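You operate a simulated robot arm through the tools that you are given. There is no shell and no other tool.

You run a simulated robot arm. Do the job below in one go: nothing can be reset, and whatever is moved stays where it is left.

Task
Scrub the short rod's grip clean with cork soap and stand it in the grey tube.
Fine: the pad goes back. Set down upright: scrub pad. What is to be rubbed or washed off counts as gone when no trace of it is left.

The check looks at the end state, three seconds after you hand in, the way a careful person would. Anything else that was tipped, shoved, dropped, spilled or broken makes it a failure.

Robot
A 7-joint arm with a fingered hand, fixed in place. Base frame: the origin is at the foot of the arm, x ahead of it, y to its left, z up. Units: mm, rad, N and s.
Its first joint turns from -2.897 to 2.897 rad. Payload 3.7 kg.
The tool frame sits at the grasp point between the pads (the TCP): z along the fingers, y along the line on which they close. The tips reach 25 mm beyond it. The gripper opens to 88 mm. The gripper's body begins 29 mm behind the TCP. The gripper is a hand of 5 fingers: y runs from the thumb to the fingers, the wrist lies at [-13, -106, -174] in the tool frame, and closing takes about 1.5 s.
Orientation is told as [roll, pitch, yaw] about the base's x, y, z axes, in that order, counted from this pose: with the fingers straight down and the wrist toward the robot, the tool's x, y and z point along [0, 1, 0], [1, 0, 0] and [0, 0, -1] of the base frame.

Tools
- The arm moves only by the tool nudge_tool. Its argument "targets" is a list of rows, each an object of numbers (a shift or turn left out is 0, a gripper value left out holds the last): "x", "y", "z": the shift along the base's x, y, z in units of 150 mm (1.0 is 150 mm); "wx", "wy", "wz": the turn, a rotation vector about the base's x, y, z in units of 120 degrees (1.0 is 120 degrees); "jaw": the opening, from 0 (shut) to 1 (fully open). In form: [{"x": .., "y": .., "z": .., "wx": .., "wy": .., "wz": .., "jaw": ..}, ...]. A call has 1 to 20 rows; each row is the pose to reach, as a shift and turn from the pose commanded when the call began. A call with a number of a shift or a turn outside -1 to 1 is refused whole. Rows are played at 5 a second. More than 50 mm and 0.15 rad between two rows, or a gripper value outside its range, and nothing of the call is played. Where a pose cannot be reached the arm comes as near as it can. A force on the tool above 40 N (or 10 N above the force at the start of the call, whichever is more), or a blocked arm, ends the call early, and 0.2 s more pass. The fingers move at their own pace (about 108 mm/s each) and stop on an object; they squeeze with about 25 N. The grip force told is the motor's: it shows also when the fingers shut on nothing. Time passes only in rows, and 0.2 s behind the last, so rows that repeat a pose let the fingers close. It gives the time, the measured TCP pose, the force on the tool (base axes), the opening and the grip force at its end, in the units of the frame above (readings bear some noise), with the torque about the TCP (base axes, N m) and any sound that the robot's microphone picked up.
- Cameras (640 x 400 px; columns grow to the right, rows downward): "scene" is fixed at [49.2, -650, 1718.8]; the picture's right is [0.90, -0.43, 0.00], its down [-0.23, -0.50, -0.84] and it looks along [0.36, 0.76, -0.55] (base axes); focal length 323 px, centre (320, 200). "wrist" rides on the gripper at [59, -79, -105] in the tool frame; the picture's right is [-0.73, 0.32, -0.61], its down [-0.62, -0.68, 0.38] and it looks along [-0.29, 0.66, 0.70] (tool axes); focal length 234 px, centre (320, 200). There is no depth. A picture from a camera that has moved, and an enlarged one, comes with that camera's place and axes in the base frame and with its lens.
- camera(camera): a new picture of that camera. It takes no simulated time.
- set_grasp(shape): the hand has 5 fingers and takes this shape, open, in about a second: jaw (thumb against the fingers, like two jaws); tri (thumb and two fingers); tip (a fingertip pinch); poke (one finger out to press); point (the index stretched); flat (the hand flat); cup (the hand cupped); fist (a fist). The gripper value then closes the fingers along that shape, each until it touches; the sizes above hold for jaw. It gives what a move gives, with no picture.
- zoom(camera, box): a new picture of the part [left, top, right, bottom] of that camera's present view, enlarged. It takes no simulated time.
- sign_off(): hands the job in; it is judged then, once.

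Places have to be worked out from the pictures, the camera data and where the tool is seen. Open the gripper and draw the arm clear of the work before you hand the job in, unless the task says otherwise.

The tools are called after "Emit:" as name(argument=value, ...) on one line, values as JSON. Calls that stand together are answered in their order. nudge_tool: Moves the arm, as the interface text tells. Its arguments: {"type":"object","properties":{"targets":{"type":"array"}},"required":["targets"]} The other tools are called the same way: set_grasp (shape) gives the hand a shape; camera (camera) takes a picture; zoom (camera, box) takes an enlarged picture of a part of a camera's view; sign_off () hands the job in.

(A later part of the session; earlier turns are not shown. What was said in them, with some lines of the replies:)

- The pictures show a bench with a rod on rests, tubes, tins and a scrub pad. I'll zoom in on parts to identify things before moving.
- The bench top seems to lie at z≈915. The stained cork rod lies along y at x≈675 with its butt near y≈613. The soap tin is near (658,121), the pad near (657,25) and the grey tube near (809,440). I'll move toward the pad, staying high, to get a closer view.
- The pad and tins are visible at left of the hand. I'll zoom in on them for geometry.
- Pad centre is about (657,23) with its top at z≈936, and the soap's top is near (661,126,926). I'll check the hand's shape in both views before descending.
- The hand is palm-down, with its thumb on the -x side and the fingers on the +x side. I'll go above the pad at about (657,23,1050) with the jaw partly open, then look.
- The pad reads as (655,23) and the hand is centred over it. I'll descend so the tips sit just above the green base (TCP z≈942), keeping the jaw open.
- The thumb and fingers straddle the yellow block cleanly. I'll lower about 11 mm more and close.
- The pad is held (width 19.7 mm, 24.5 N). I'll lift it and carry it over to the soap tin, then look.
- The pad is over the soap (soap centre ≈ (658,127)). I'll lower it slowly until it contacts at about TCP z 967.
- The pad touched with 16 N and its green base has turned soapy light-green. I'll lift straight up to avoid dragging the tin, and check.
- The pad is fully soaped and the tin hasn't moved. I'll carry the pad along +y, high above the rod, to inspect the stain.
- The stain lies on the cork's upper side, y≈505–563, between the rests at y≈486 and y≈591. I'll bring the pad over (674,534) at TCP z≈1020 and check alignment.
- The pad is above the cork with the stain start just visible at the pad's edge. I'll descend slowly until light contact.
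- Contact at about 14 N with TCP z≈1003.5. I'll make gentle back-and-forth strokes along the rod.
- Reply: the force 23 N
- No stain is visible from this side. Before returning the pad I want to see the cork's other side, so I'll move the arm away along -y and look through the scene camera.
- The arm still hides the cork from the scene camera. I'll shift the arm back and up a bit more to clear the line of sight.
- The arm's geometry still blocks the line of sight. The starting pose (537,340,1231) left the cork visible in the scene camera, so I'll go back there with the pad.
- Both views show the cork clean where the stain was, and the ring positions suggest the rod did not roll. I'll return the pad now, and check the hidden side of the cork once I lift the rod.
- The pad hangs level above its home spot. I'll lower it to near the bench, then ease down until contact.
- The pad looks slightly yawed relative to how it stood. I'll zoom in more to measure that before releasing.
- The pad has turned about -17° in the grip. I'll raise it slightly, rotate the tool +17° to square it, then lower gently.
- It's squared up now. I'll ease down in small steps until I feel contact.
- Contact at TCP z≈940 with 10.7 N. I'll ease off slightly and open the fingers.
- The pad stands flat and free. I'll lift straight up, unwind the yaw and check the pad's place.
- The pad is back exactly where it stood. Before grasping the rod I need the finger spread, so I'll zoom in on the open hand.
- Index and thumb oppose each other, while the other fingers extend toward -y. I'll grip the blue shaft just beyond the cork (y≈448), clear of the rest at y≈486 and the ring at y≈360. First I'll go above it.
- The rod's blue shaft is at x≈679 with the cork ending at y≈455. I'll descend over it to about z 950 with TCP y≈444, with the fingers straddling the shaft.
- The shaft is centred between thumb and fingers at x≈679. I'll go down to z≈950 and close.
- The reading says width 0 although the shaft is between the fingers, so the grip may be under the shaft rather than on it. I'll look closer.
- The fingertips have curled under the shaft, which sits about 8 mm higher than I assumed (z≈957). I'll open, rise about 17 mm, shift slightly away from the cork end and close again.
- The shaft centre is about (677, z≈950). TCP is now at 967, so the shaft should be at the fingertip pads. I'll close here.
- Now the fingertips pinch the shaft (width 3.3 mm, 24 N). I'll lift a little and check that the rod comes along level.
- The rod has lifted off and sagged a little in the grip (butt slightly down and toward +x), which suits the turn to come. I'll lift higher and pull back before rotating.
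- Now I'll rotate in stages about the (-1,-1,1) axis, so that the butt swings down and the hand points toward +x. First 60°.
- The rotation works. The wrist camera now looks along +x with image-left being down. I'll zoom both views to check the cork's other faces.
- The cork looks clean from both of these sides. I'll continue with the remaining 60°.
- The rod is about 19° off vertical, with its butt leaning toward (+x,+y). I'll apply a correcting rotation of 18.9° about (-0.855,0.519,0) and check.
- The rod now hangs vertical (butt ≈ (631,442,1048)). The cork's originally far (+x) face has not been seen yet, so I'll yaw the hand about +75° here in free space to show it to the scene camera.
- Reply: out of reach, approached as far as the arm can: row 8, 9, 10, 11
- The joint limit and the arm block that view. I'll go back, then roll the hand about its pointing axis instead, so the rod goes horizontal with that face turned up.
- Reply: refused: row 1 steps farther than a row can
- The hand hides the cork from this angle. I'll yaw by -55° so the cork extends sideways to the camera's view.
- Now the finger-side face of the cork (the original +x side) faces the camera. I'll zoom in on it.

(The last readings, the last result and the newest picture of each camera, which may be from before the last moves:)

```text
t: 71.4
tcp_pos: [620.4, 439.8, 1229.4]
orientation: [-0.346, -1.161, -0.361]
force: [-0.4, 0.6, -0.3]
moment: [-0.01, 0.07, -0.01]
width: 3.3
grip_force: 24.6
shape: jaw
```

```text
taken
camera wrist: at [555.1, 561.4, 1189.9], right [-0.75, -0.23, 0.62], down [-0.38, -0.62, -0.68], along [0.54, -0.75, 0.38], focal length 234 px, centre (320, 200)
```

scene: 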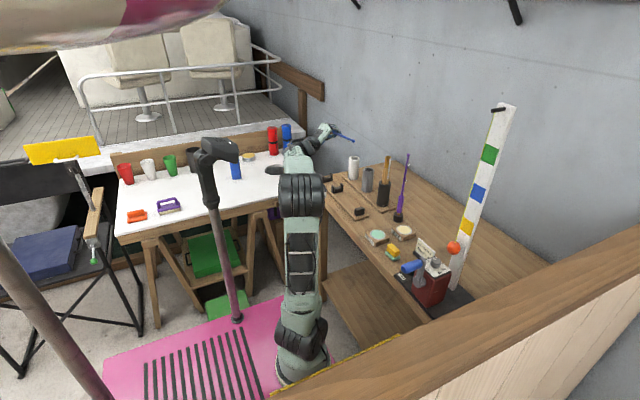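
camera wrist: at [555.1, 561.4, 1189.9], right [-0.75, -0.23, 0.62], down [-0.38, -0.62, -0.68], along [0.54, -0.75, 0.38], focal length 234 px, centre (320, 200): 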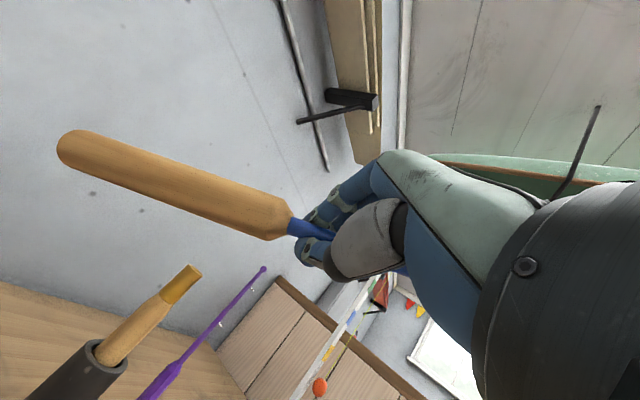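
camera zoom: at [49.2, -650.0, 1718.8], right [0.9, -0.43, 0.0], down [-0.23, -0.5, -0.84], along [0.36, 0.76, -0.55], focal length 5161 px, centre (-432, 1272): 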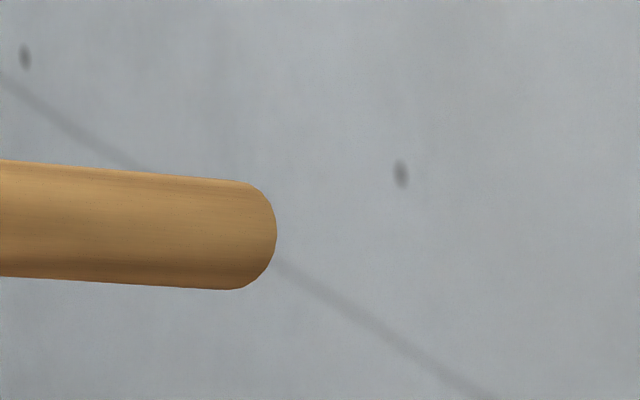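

The butt half is clean. I'll check the other half too.

Emit:
zoom(camera="scene", box=[332, 122, 366, 144])

```text
16.00 times, centred on (349, 133) of scene
camera zoom: at [49.2, -650.0, 1718.8], right [0.9, -0.43, 0.0], down [-0.23, -0.5, -0.84], along [0.36, 0.76, -0.55], focal length 5161 px, centre (-144, 1272)
```

zoom: 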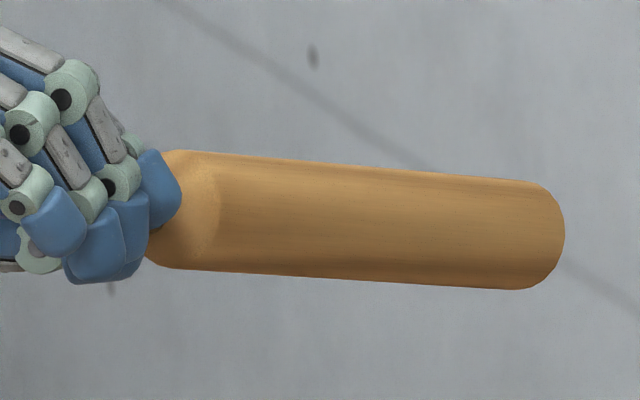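

The cork is clean all around. Now I'll reverse those turns to bring the rod back to vertical with the hand pointing toward +x.

Emit:
nudge_tool(targets=[{"wz": 0.065}, {"wz": 0.13}, {"wz": 0.195}, {"wz": 0.26}, {"wz": 0.325}, {"wz": 0.39}, {"wz": 0.455}])

Emit:
nudge_tool(targets=[{"wx": -0.065}, {"wx": -0.13}, {"wx": -0.195}, {"wx": -0.26}, {"wx": -0.325}, {"wx": -0.39}, {"wx": -0.455}, {"wx": -0.52}, {"wx": -0.585}, {"wx": -0.65}, {"wx": -0.715}, {"wx": -0.78}, {"wx": -0.78}])

Emit:
nudge_tool(targets=[{"wz": 0.06}, {"wz": 0.12}, {"wz": 0.17}, {"wz": 0.17}])

Emit:
camera(camera="wrist")

Emit:
zoom(camera="scene", box=[300, 60, 370, 180])

```text
t: 73.0
tcp_pos: [619.8, 440.5, 1230.3]
orientation: [-0.347, -1.161, 0.595]
force: [-0.7, 0.3, -1.6]
moment: [-0.06, 0.01, -0.01]
width: 3.4
grip_force: 24.5
shape: jaw
```

```text
t: 75.8
tcp_pos: [620.5, 438.8, 1230.9]
orientation: [-1.388, 0.285, 1.22]
force: [0.1, 0.5, -1.5]
moment: [0.01, -0.01, 0.01]
width: 3.3
grip_force: 25.1
shape: jaw
```

```text
t: 76.8
tcp_pos: [617.9, 439.2, 1230.1]
orientation: [-1.387, 0.283, 1.578]
force: [-0.2, 0.3, -0.7]
moment: [0.03, 0.04, 0.01]
width: 3.5
grip_force: 24.5
shape: jaw
```

```text
taken
camera wrist: at [504.8, 352.5, 1216.5], right [-0.47, 0.54, 0.7], down [0.49, -0.5, 0.71], along [0.73, 0.68, -0.03], focal length 234 px, centre (320, 200)
```

wrist: 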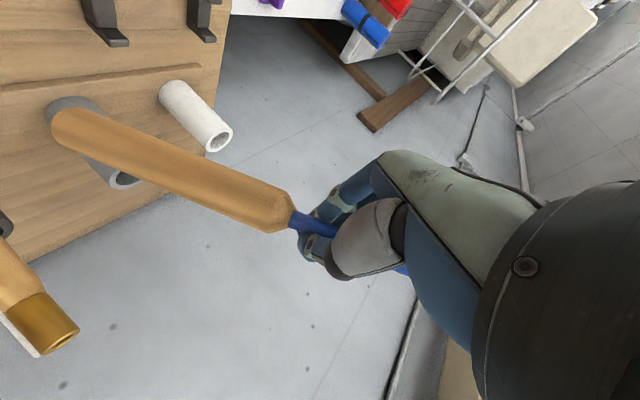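

```text
3.33 times, centred on (335, 120) of scene
camera zoom: at [49.2, -650.0, 1718.8], right [0.9, -0.43, 0.0], down [-0.23, -0.5, -0.84], along [0.36, 0.76, -0.55], focal length 1075 px, centre (270, 467)
```

zoom: 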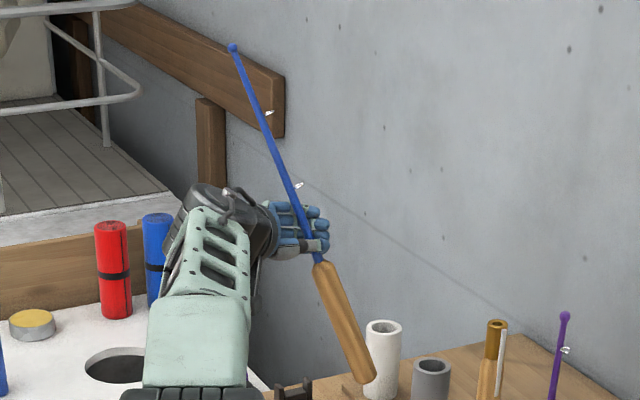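

The rod slipped in the pinch while horizontal, and now tilts about 21° with its butt toward (+x,-y). I'll correct with a rotation of about (0.112,0.142,0) units and re-measure.

Emit:
nudge_tool(targets=[{"wx": 0.038, "wy": 0.048}, {"wx": 0.076, "wy": 0.096}, {"wx": 0.112, "wy": 0.142}, {"wx": 0.112, "wy": 0.142}])

Emit:
camera(camera="wrist")

Emit:
zoom(camera="scene", box=[300, 60, 370, 180])

```text
t: 77.8
tcp_pos: [619.8, 439.9, 1229.6]
orientation: [-1.092, 0.038, 1.623]
force: [-0.2, 0.4, -0.3]
moment: [-0.01, -0.01, 0.0]
width: 3.2
grip_force: 25.2
shape: jaw
```

```text
taken
camera wrist: at [502.6, 354.5, 1230.6], right [-0.22, 0.35, 0.91], down [0.66, -0.63, 0.4], along [0.72, 0.69, -0.09], focal length 234 px, centre (320, 200)
```

wrist: 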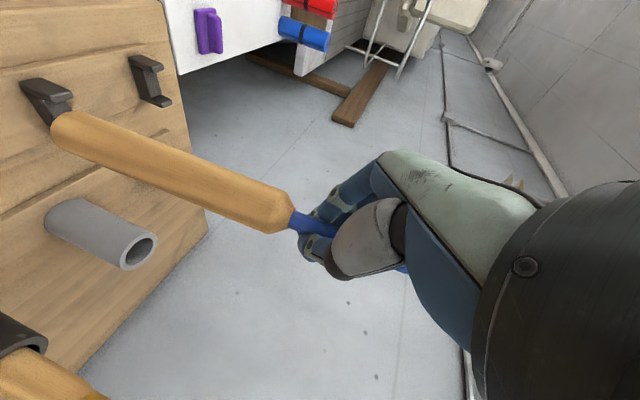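

```text
3.33 times, centred on (335, 120) of scene
camera zoom: at [49.2, -650.0, 1718.8], right [0.9, -0.43, 0.0], down [-0.23, -0.5, -0.84], along [0.36, 0.76, -0.55], focal length 1075 px, centre (270, 467)
```

zoom: 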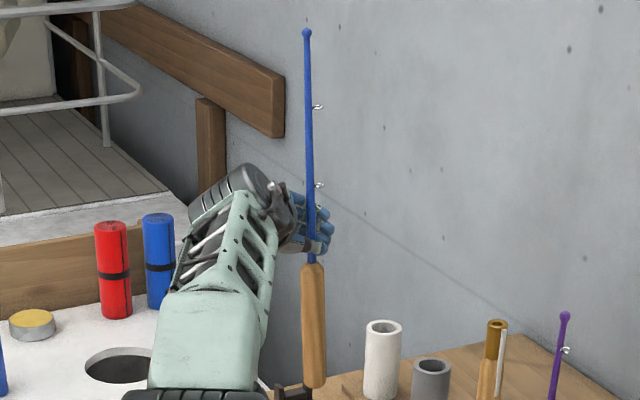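

The rod is near vertical now, with its butt leaning about 5° toward -y. I'll correct that, raise 30 mm, and carry it toward the grey tube (centre ≈ (808,439)), stopping short to measure.

Emit:
nudge_tool(targets=[{"wx": 0.041}, {"wx": 0.041, "z": 0.1}, {"wx": 0.041, "z": 0.2}, {"wx": 0.041, "z": 0.2, "x": 0.2}, {"wx": 0.041, "z": 0.2, "x": 0.4}, {"wx": 0.041, "z": 0.2, "x": 0.6}, {"wx": 0.041, "z": 0.2, "x": 0.8}, {"wx": 0.041, "z": 0.2, "x": 0.9}, {"wx": 0.041, "z": 0.2, "x": 0.9}, {"wx": 0.041, "z": 0.2, "x": 0.9}])

Emit:
camera(camera="wrist")

Emit:
zoom(camera="scene", box=[320, 60, 400, 200])

```text
t: 80.0
tcp_pos: [754.5, 440.2, 1259.6]
orientation: [-1.099, -0.047, 1.623]
force: [-0.2, -0.5, -1.2]
moment: [-0.01, -0.02, -0.01]
width: 3.2
grip_force: 25.5
shape: jaw
```

```text
taken
camera wrist: at [638.1, 356.1, 1253.0], right [-0.22, 0.27, 0.94], down [0.66, -0.66, 0.35], along [0.72, 0.7, -0.03], focal length 234 px, centre (320, 200)
```

wrist: 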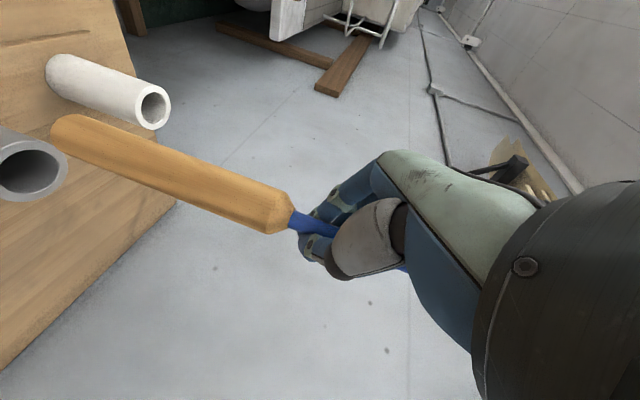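

```text
2.86 times, centred on (360, 130) of scene
camera zoom: at [49.2, -650.0, 1718.8], right [0.9, -0.43, 0.0], down [-0.23, -0.5, -0.84], along [0.36, 0.76, -0.55], focal length 922 px, centre (206, 400)
```

zoom: 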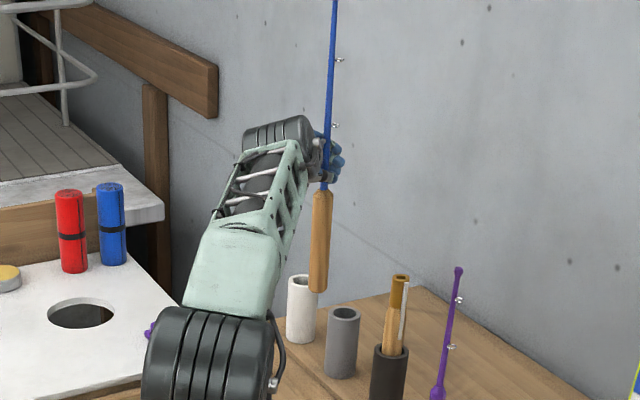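

I'm stopped about 45 mm short of the tube. I'll zoom for an accurate measurement of butt, cork end and tube mouth.

Emit:
zoom(camera="scene", box=[345, 120, 395, 200])

Emit:
zoom(camera="scene", box=[345, 70, 395, 140])

Emit:
zoom(camera="wrist", box=[0, 40, 320, 260])

```text
5.00 times, centred on (370, 160) of scene
camera zoom: at [49.2, -650.0, 1718.8], right [0.9, -0.43, 0.0], down [-0.23, -0.5, -0.84], along [0.36, 0.76, -0.55], focal length 1613 px, centre (70, 400)
```

zoom: 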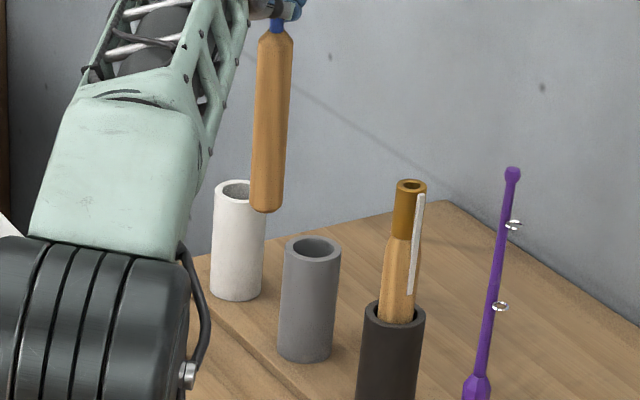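

```text
5.71 times, centred on (370, 105) of scene
camera zoom: at [49.2, -650.0, 1718.8], right [0.9, -0.43, 0.0], down [-0.23, -0.5, -0.84], along [0.36, 0.76, -0.55], focal length 1843 px, centre (34, 743)
```

zoom: 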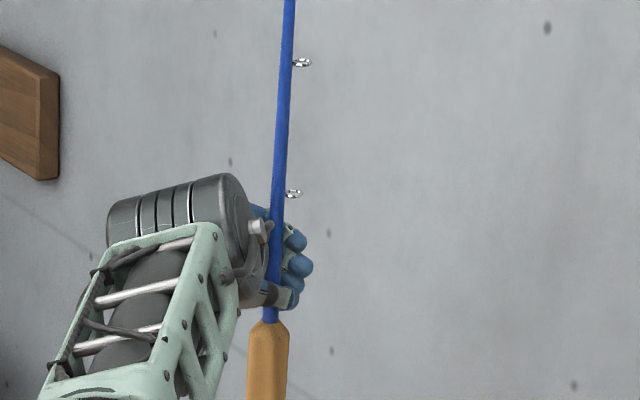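

```text
1.82 times, centred on (160, 150) of wrist
camera zoom: at [638.1, 356.1, 1253.0], right [-0.22, 0.27, 0.94], down [0.66, -0.66, 0.35], along [0.72, 0.7, -0.03], focal length 426 px, centre (611, 291)
```

zoom: 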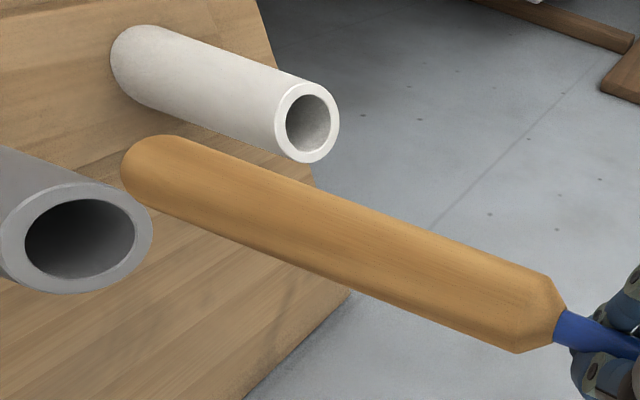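

The rod leans perhaps 2–3° and the butt is about (51,-7) mm from the tube axis. I'll apply a small tilt correction, move over the tube keeping ~45 mm clearance, and re-measure.

Emit:
nudge_tool(targets=[{"wx": -0.013, "wy": 0.014}, {"wx": -0.013, "wy": 0.014, "x": 0.1, "y": -0.02}, {"wx": -0.013, "wy": 0.014, "x": 0.2, "y": -0.04}, {"wx": -0.013, "wy": 0.014, "x": 0.32, "y": -0.04}, {"wx": -0.013, "wy": 0.014, "x": 0.36, "y": -0.04}, {"wx": -0.013, "wy": 0.014, "x": 0.36, "y": -0.04}, {"wx": -0.013, "wy": 0.014, "x": 0.36, "y": -0.04}])

Emit:
zoom(camera="scene", box=[355, 120, 395, 190])

Emit:
zoom(camera="scene", box=[345, 50, 395, 120])

Emit:
zoom(camera="wrist", box=[0, 40, 320, 260])

```text
t: 81.6
tcp_pos: [808.4, 435.2, 1260.3]
orientation: [-1.067, -0.023, 1.622]
force: [0.4, 0.0, -0.4]
moment: [0.01, -0.01, -0.02]
width: 3.1
grip_force: 25.0
shape: jaw
```

```text
5.71 times, centred on (375, 155) of scene
camera zoom: at [49.2, -650.0, 1718.8], right [0.9, -0.43, 0.0], down [-0.23, -0.5, -0.84], along [0.36, 0.76, -0.55], focal length 1843 px, centre (6, 457)
```

zoom: 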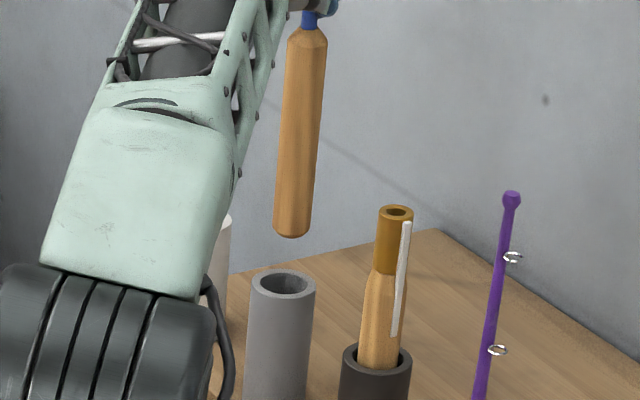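

```text
5.71 times, centred on (370, 85) of scene
camera zoom: at [49.2, -650.0, 1718.8], right [0.9, -0.43, 0.0], down [-0.23, -0.5, -0.84], along [0.36, 0.76, -0.55], focal length 1843 px, centre (34, 857)
```

zoom: 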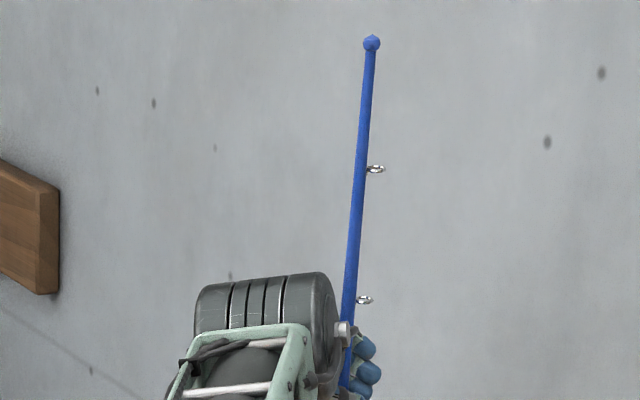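

```text
1.82 times, centred on (160, 150) of wrist
camera zoom: at [691.9, 349.1, 1258.8], right [-0.2, 0.29, 0.94], down [0.67, -0.66, 0.35], along [0.71, 0.7, -0.07], focal length 426 px, centre (611, 291)
```

zoom: 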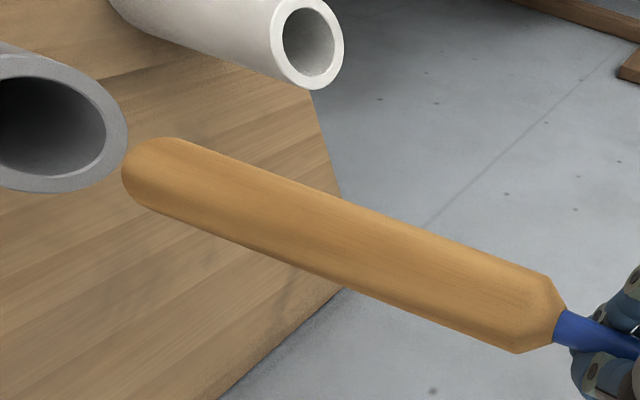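

The butt is within about 5 mm of the tube axis. I'll nudge the alignment and lower until the butt is just above the mouth, then compare directly.

Emit:
nudge_tool(targets=[{"wx": -0.008, "wy": 0.008, "x": -0.02}, {"wx": -0.008, "wy": 0.008, "x": -0.02, "z": -0.08}, {"wx": -0.008, "wy": 0.008, "x": -0.02, "z": -0.16}, {"wx": -0.008, "wy": 0.008, "x": -0.02, "z": -0.22}, {"wx": -0.008, "wy": 0.008, "x": -0.02, "z": -0.22}])

Emit:
zoom(camera="scene", box=[360, 125, 390, 190])

Emit:
zoom(camera="wrist", box=[0, 20, 320, 240])

```text
t: 82.8
tcp_pos: [805.6, 434.7, 1227.6]
orientation: [-1.049, -0.005, 1.622]
force: [-0.2, 0.6, -1.5]
moment: [0.0, 0.0, -0.03]
width: 3.1
grip_force: 24.9
shape: jaw
```

```text
6.15 times, centred on (375, 158) of scene
camera zoom: at [49.2, -650.0, 1718.8], right [0.9, -0.43, 0.0], down [-0.23, -0.5, -0.84], along [0.36, 0.76, -0.55], focal length 1985 px, centre (-18, 462)
```

zoom: 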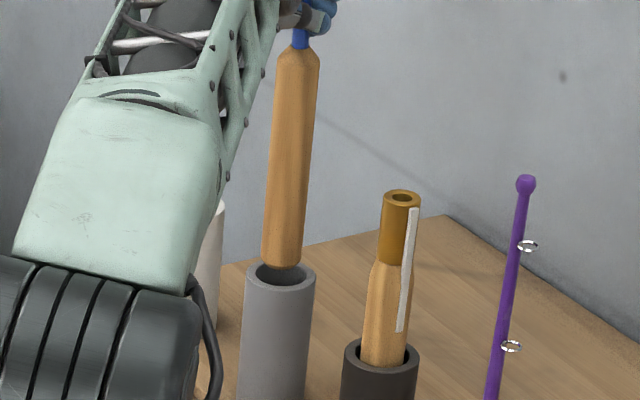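

```text
1.82 times, centred on (160, 130) of wrist
camera zoom: at [689.0, 349.3, 1228.7], right [-0.18, 0.31, 0.93], down [0.68, -0.65, 0.35], along [0.71, 0.7, -0.09], focal length 426 px, centre (611, 327)
```

zoom: 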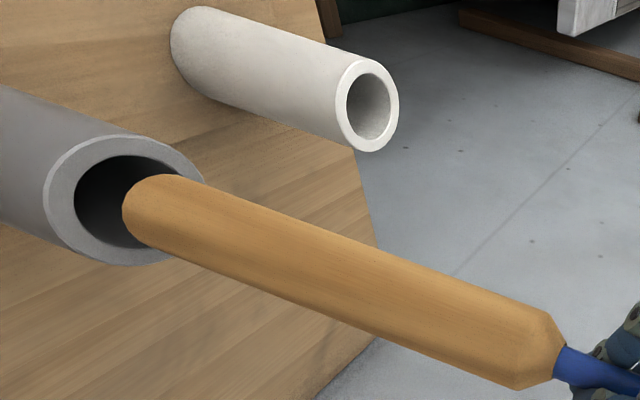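

The butt is at the mouth and aligned within about 1.5 mm in both views. I'll shift x by -1.5 mm and lower 25 mm into the tube, watching forces.

Emit:
nudge_tool(targets=[{"x": -0.01}, {"x": -0.01, "z": -0.05}, {"x": -0.01, "z": -0.1}, {"x": -0.01, "z": -0.15}, {"x": -0.01, "z": -0.18}])

Emit:
zoom(camera="scene", box=[360, 125, 390, 190])

Emit:
zoom(camera="wrist", box=[0, 20, 320, 240])

```text
t: 84.0
tcp_pos: [804.2, 434.3, 1200.0]
orientation: [-1.05, -0.008, 1.622]
force: [0.2, 0.7, -1.6]
moment: [-0.01, 0.03, 0.01]
width: 3.2
grip_force: 24.8
shape: jaw
```

```text
6.15 times, centred on (375, 158) of scene
camera zoom: at [49.2, -650.0, 1718.8], right [0.9, -0.43, 0.0], down [-0.23, -0.5, -0.84], along [0.36, 0.76, -0.55], focal length 1985 px, centre (-18, 462)
```

zoom: 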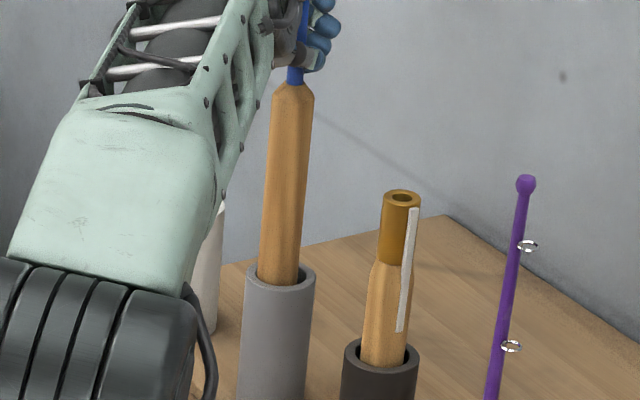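

```text
1.82 times, centred on (160, 130) of wrist
camera zoom: at [687.6, 349.5, 1202.0], right [-0.18, 0.31, 0.93], down [0.68, -0.65, 0.35], along [0.71, 0.7, -0.09], focal length 426 px, centre (611, 327)
```

zoom: 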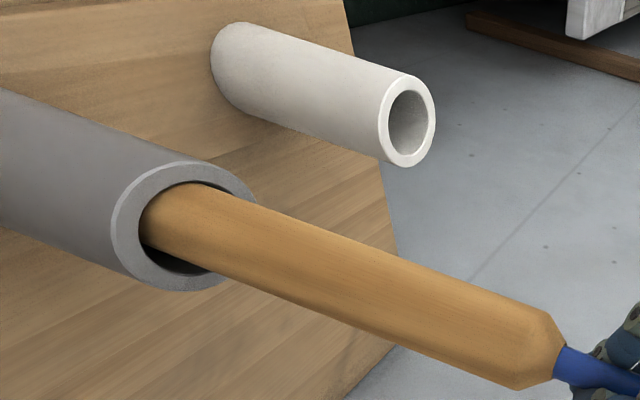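

The cork is inside the mouth with no contact force. I'll shift about 1 mm to centre it and go down another 45 mm.

Emit:
nudge_tool(targets=[{"x": 0.007, "y": -0.007}, {"x": 0.007, "y": -0.007, "z": -0.06}, {"x": 0.007, "y": -0.007, "z": -0.12}, {"x": 0.007, "y": -0.007, "z": -0.18}, {"x": 0.007, "y": -0.007, "z": -0.24}, {"x": 0.007, "y": -0.007, "z": -0.3}, {"x": 0.007, "y": -0.007, "z": -0.3}])

Emit:
zoom(camera="scene", box=[360, 125, 390, 190])

Emit:
zoom(camera="wrist", box=[0, 20, 320, 240])

```text
t: 85.6
tcp_pos: [805.5, 433.6, 1153.9]
orientation: [-1.049, -0.005, 1.621]
force: [0.0, -0.6, -2.2]
moment: [-0.03, 0.02, 0.01]
width: 3.5
grip_force: 24.6
shape: jaw
```

```text
6.15 times, centred on (375, 158) of scene
camera zoom: at [49.2, -650.0, 1718.8], right [0.9, -0.43, 0.0], down [-0.23, -0.5, -0.84], along [0.36, 0.76, -0.55], focal length 1985 px, centre (-18, 462)
```

zoom: 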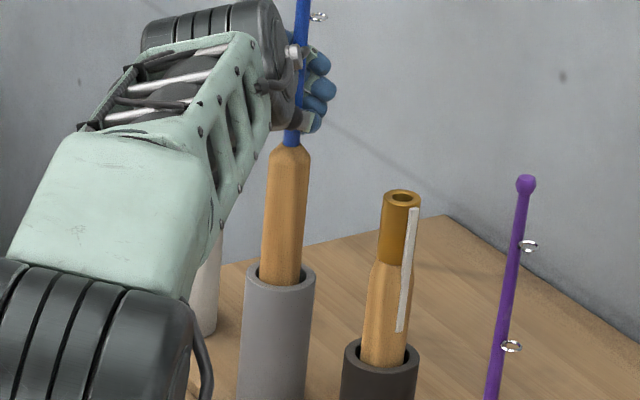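

```text
1.82 times, centred on (160, 130) of wrist
camera zoom: at [688.3, 347.9, 1156.1], right [-0.18, 0.31, 0.93], down [0.68, -0.65, 0.35], along [0.71, 0.69, -0.09], focal length 426 px, centre (611, 327)
```

zoom: 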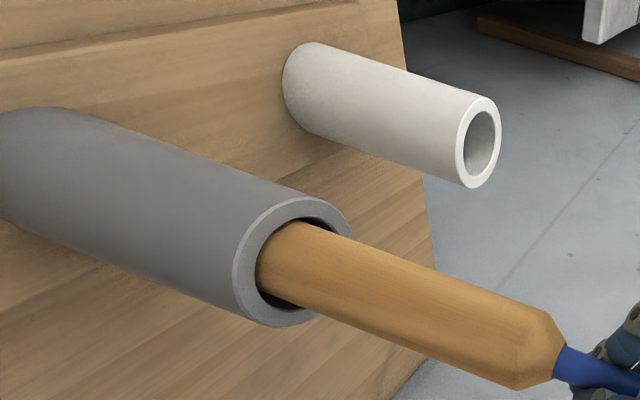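

It's sliding in freely. I'll continue down in small steps until the butt touches the bottom.

Emit:
nudge_tool(targets=[{"z": -0.05}, {"z": -0.1}, {"z": -0.13}, {"z": -0.15}, {"z": -0.17}, {"z": -0.185}])

Emit:
nudge_tool(targets=[{"z": -0.013}, {"z": -0.027}, {"z": -0.04}])

```text
t: 87.0
tcp_pos: [806.5, 431.5, 1126.0]
orientation: [-1.05, -0.005, 1.623]
force: [0.1, -0.4, -1.1]
moment: [-0.02, 0.03, 0.01]
width: 3.5
grip_force: 25.1
shape: jaw
```

```text
t: 87.8
tcp_pos: [805.9, 433.4, 1119.7]
orientation: [-1.048, -0.005, 1.622]
force: [0.7, 0.2, -1.1]
moment: [0.03, 0.0, 0.0]
width: 3.1
grip_force: 24.7
shape: jaw
```

No bottom contact yet at TCP z 1119.7. I'll look before going further.

Emit:
zoom(camera="scene", box=[355, 125, 395, 190])

Emit:
zoom(camera="wrist", box=[0, 40, 360, 280])

Emit:
nudge_tool(targets=[{"z": -0.013}, {"z": -0.027}, {"z": -0.04}])

```text
6.15 times, centred on (375, 158) of scene
camera zoom: at [49.2, -650.0, 1718.8], right [0.9, -0.43, 0.0], down [-0.23, -0.5, -0.84], along [0.36, 0.76, -0.55], focal length 1985 px, centre (-18, 462)
```

zoom: 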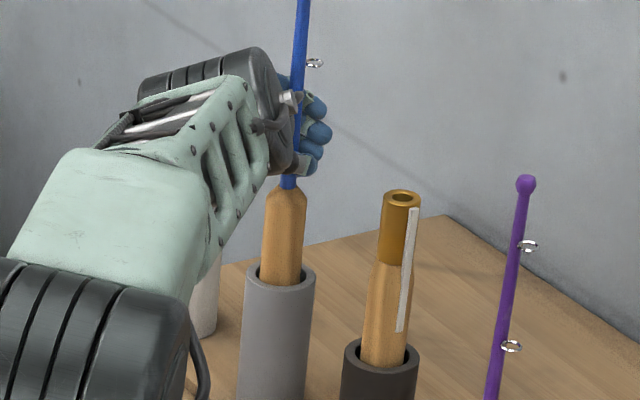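

```text
1.67 times, centred on (180, 160) of wrist
camera zoom: at [688.8, 347.9, 1122.7], right [-0.18, 0.31, 0.93], down [0.68, -0.65, 0.35], along [0.71, 0.7, -0.09], focal length 390 px, centre (553, 267)
```

zoom: 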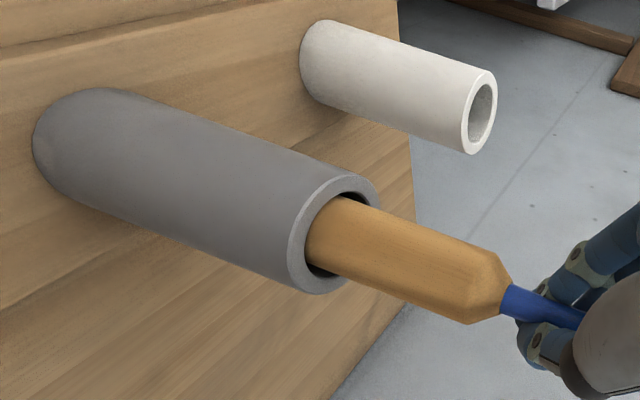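

```text
t: 88.6
tcp_pos: [805.5, 432.8, 1114.1]
orientation: [-1.048, -0.006, 1.623]
force: [0.6, 0.4, -0.6]
moment: [-0.01, 0.02, 0.0]
width: 3.0
grip_force: 25.0
shape: jaw
```

Still free (force unchanged). I'll keep stepping down gently.

Emit:
nudge_tool(targets=[{"z": -0.013}, {"z": -0.027}, {"z": -0.04}, {"z": -0.053}])

```text
t: 89.6
tcp_pos: [806.0, 433.3, 1107.1]
orientation: [-1.05, -0.006, 1.623]
force: [-0.6, 0.1, 0.0]
moment: [0.03, -0.03, 0.01]
width: 3.2
grip_force: 25.2
shape: jaw
```

Fz is now about 0, compared with about -1.1 when the rod hung free, so it may be starting to touch. I'll take a few more 1–2 mm steps.

Emit:
nudge_tool(targets=[{"z": -0.01}, {"z": -0.02}, {"z": -0.02}])

Emit:
zoom(camera="scene", box=[355, 125, 395, 190])

```text
t: 90.4
tcp_pos: [806.8, 432.7, 1103.7]
orientation: [-1.05, -0.008, 1.623]
force: [0.5, 0.6, 10.5]
moment: [0.09, -0.04, -0.01]
width: 3.3
grip_force: 25.3
shape: jaw
```

```text
6.15 times, centred on (375, 158) of scene
camera zoom: at [49.2, -650.0, 1718.8], right [0.9, -0.43, 0.0], down [-0.23, -0.5, -0.84], along [0.36, 0.76, -0.55], focal length 1985 px, centre (-18, 462)
```

zoom: 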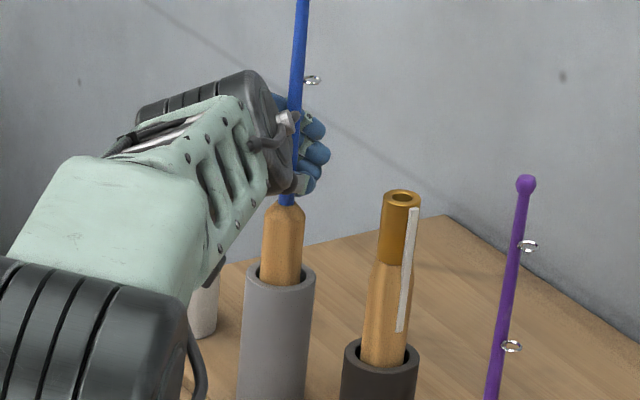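

The butt rests on the tube bottom (10 N). I'll ease off a little and open the fingers moderately to release.

Emit:
nudge_tool(targets=[{"z": 0.012}, {"z": 0.012, "jaw": 0.1}, {"z": 0.012, "jaw": 0.2}, {"z": 0.012, "jaw": 0.3}, {"z": 0.012, "jaw": 0.4}, {"z": 0.012, "jaw": 0.4}, {"z": 0.012, "jaw": 0.4}])

Emit:
camera(camera="wrist")

Emit:
zoom(camera="scene", box=[345, 90, 405, 190])

```text
t: 92.0
tcp_pos: [805.2, 432.9, 1104.2]
orientation: [-1.048, -0.006, 1.623]
force: [-1.0, -0.3, 0.3]
moment: [0.0, 0.07, 0.0]
width: 34.9
grip_force: 0.0
shape: jaw
```

```text
taken
camera wrist: at [689.4, 348.6, 1107.9], right [-0.18, 0.31, 0.93], down [0.68, -0.65, 0.35], along [0.71, 0.7, -0.09], focal length 234 px, centre (320, 200)
```

wrist: 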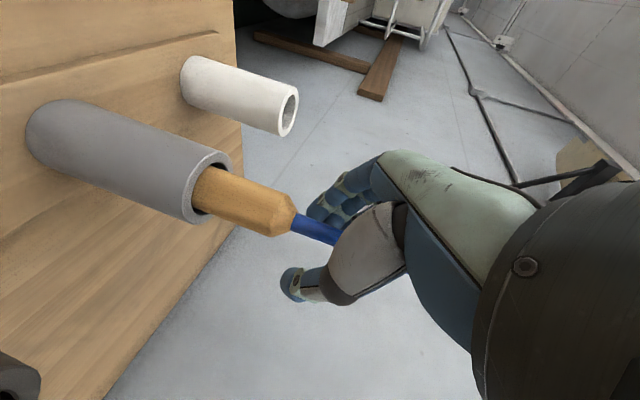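

```text
4.00 times, centred on (375, 140) of scene
camera zoom: at [49.2, -650.0, 1718.8], right [0.9, -0.43, 0.0], down [-0.23, -0.5, -0.84], along [0.36, 0.76, -0.55], focal length 1290 px, centre (100, 440)
```

zoom: 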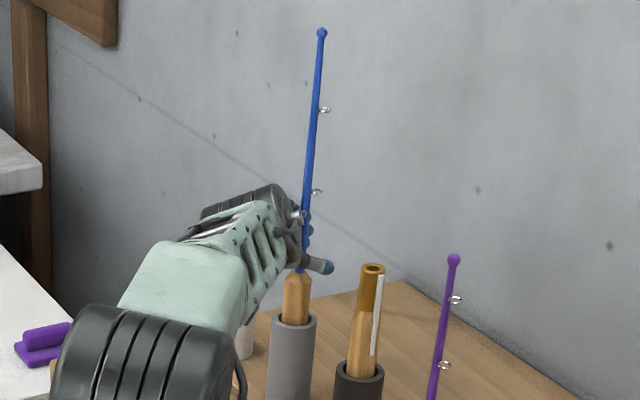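

The rod stands on its own in the tube. I'll open a little more and retract the hand straight back along its pointing axis.

Emit:
nudge_tool(targets=[{"jaw": 0.6}, {"jaw": 0.6}, {"x": -0.05, "z": 0.028}, {"x": -0.12, "z": 0.068}, {"x": -0.2, "z": 0.114}, {"x": -0.3, "z": 0.171}, {"x": -0.4, "z": 0.228}, {"x": -0.5, "z": 0.285}, {"x": -0.6, "z": 0.34}])

Emit:
camera(camera="wrist")

Emit:
zoom(camera="scene", box=[345, 90, 405, 190])

```text
t: 94.0
tcp_pos: [715.3, 433.3, 1156.3]
orientation: [-1.048, -0.006, 1.623]
force: [0.8, -1.1, -0.2]
moment: [-0.01, 0.02, 0.02]
width: 52.6
grip_force: 0.1
shape: jaw
```

```text
taken
camera wrist: at [598.3, 347.9, 1158.3], right [-0.18, 0.31, 0.93], down [0.68, -0.65, 0.35], along [0.71, 0.7, -0.09], focal length 234 px, centre (320, 200)
```

wrist: 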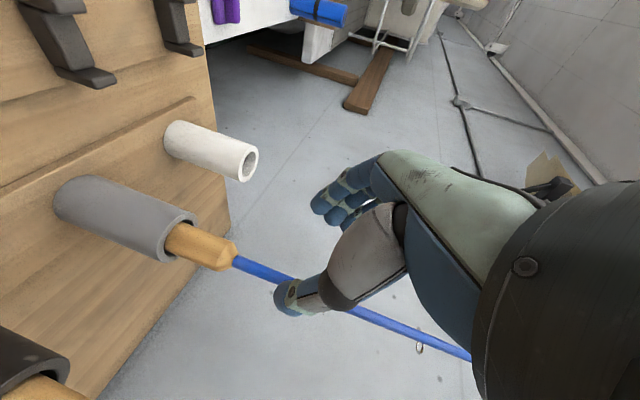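

```text
4.00 times, centred on (375, 140) of scene
camera zoom: at [49.2, -650.0, 1718.8], right [0.9, -0.43, 0.0], down [-0.23, -0.5, -0.84], along [0.36, 0.76, -0.55], focal length 1290 px, centre (100, 440)
```

zoom: 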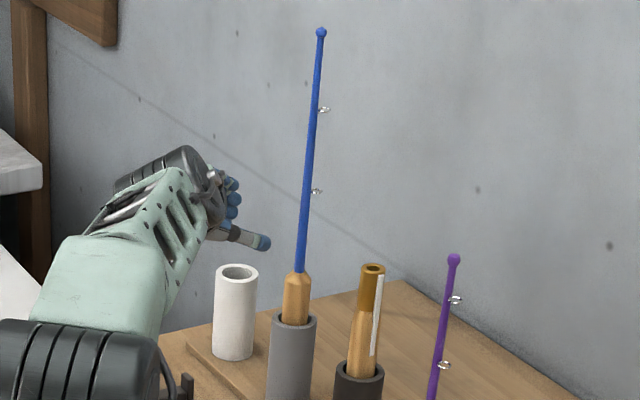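

The rod stands in the grey tube and the hand is clear. I'll draw the arm further back and check the whole scene.

Emit:
nudge_tool(targets=[{"x": -0.15, "z": 0.08}, {"x": -0.3, "z": 0.16}, {"x": -0.5, "z": 0.26}, {"x": -0.7, "z": 0.36}, {"x": -0.9, "z": 0.45}, {"x": -0.9, "z": 0.45}])

Emit:
camera(camera="scene")

Emit:
zoom(camera="scene", box=[310, 90, 430, 220])

Emit:
zoom(camera="scene", box=[350, 210, 470, 300])

Emit:
camera(camera="wrist")

```text
t: 95.4
tcp_pos: [581.0, 431.7, 1222.5]
orientation: [-1.049, -0.005, 1.622]
force: [0.3, -0.6, -0.2]
moment: [-0.02, -0.01, 0.05]
width: 52.6
grip_force: 0.0
shape: jaw
```

```text
taken
```

scene: 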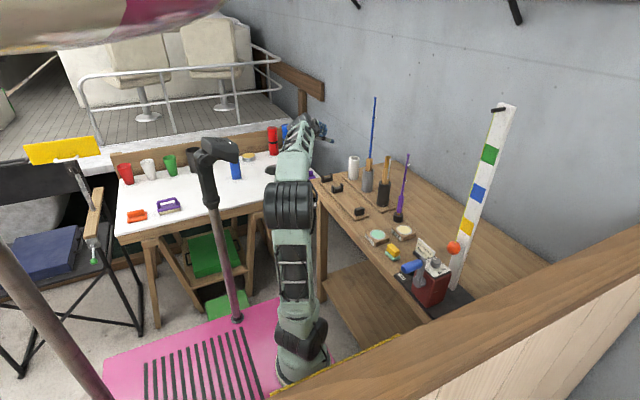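

```text
3.08 times, centred on (370, 155) of scene
camera zoom: at [49.2, -650.0, 1718.8], right [0.9, -0.43, 0.0], down [-0.23, -0.5, -0.84], along [0.36, 0.76, -0.55], focal length 993 px, centre (166, 338)
```

zoom: 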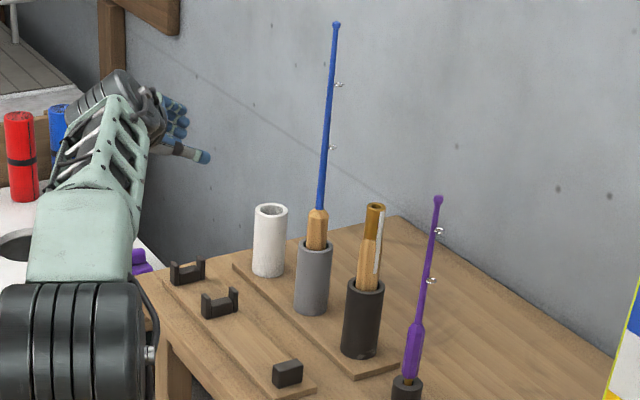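

```text
4.44 times, centred on (410, 255) of scene
camera zoom: at [49.2, -650.0, 1718.8], right [0.9, -0.43, 0.0], down [-0.23, -0.5, -0.84], along [0.36, 0.76, -0.55], focal length 1434 px, centre (-80, -44)
```

zoom: 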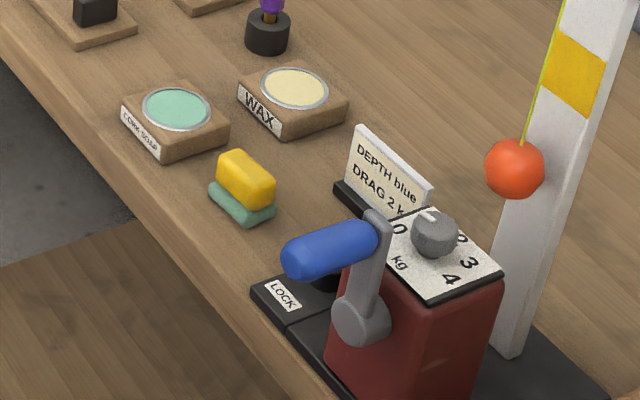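

```text
taken
camera wrist: at [463.4, 347.6, 1225.8], right [-0.18, 0.31, 0.93], down [0.68, -0.65, 0.35], along [0.71, 0.7, -0.09], focal length 234 px, centre (320, 200)
```

wrist: 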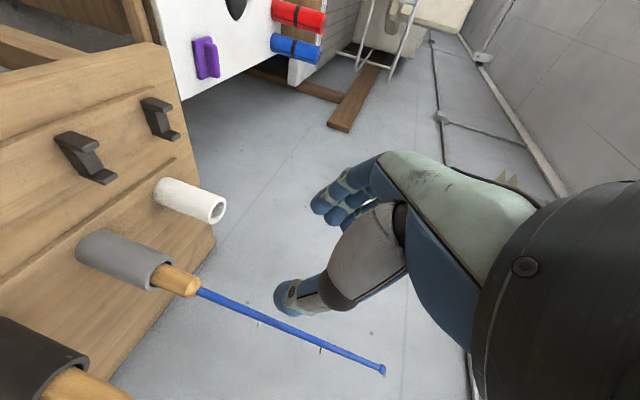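

Everything is in place: the clean rod stands in the grey tube, the pad is upright at its spot, and nothing else has been disturbed. I'll open the hand fully and let things settle before handing in.

Emit:
nudge_tool(targets=[{"jaw": 1.0}, {"jaw": 1.0}, {"jaw": 1.0}, {"jaw": 1.0}])

Emit:
zoom(camera="scene", box=[345, 90, 405, 200])

```text
t: 96.4
tcp_pos: [579.4, 432.3, 1223.5]
orientation: [-1.049, -0.006, 1.622]
force: [-0.8, -0.1, -0.3]
moment: [-0.03, 0.02, 0.02]
width: 87.7
grip_force: 0.1
shape: jaw
```

```text
3.64 times, centred on (375, 145) of scene
camera zoom: at [49.2, -650.0, 1718.8], right [0.9, -0.43, 0.0], down [-0.23, -0.5, -0.84], along [0.36, 0.76, -0.55], focal length 1173 px, centre (120, 400)
```

zoom: 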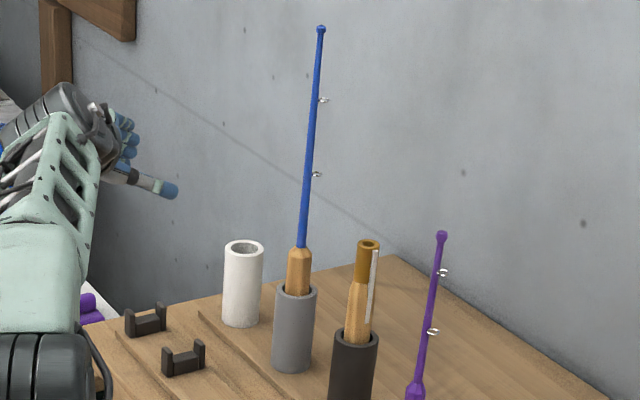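

The rod is stable in the grey tube, the hand is open and the arm is clear. I'm handing the job in.

Emit:
sign_off()

```text
The job is handed in.
```

I scrubbed the blue rod's cork grip with cork soap until no stain was left. The rod now stands butt-down in the grey tube.

- **Which rod:** I took "the short rod" to be the blue one on the rests. It was the only one with a stained cork grip.
- **Grip:** I checked it from several sides, including the face that was hidden while the rod lay on its rests, and saw no trace of the stain.
- **Scrub pad:** It is back where it stood, upright with its green side down. That side is still pale from the soap.
- **Everything else:** Nothing else looked tipped or moved in the last pictures. The hand is open and the arm is drawn clear.

The job is handed in, but no verdict came back with it.
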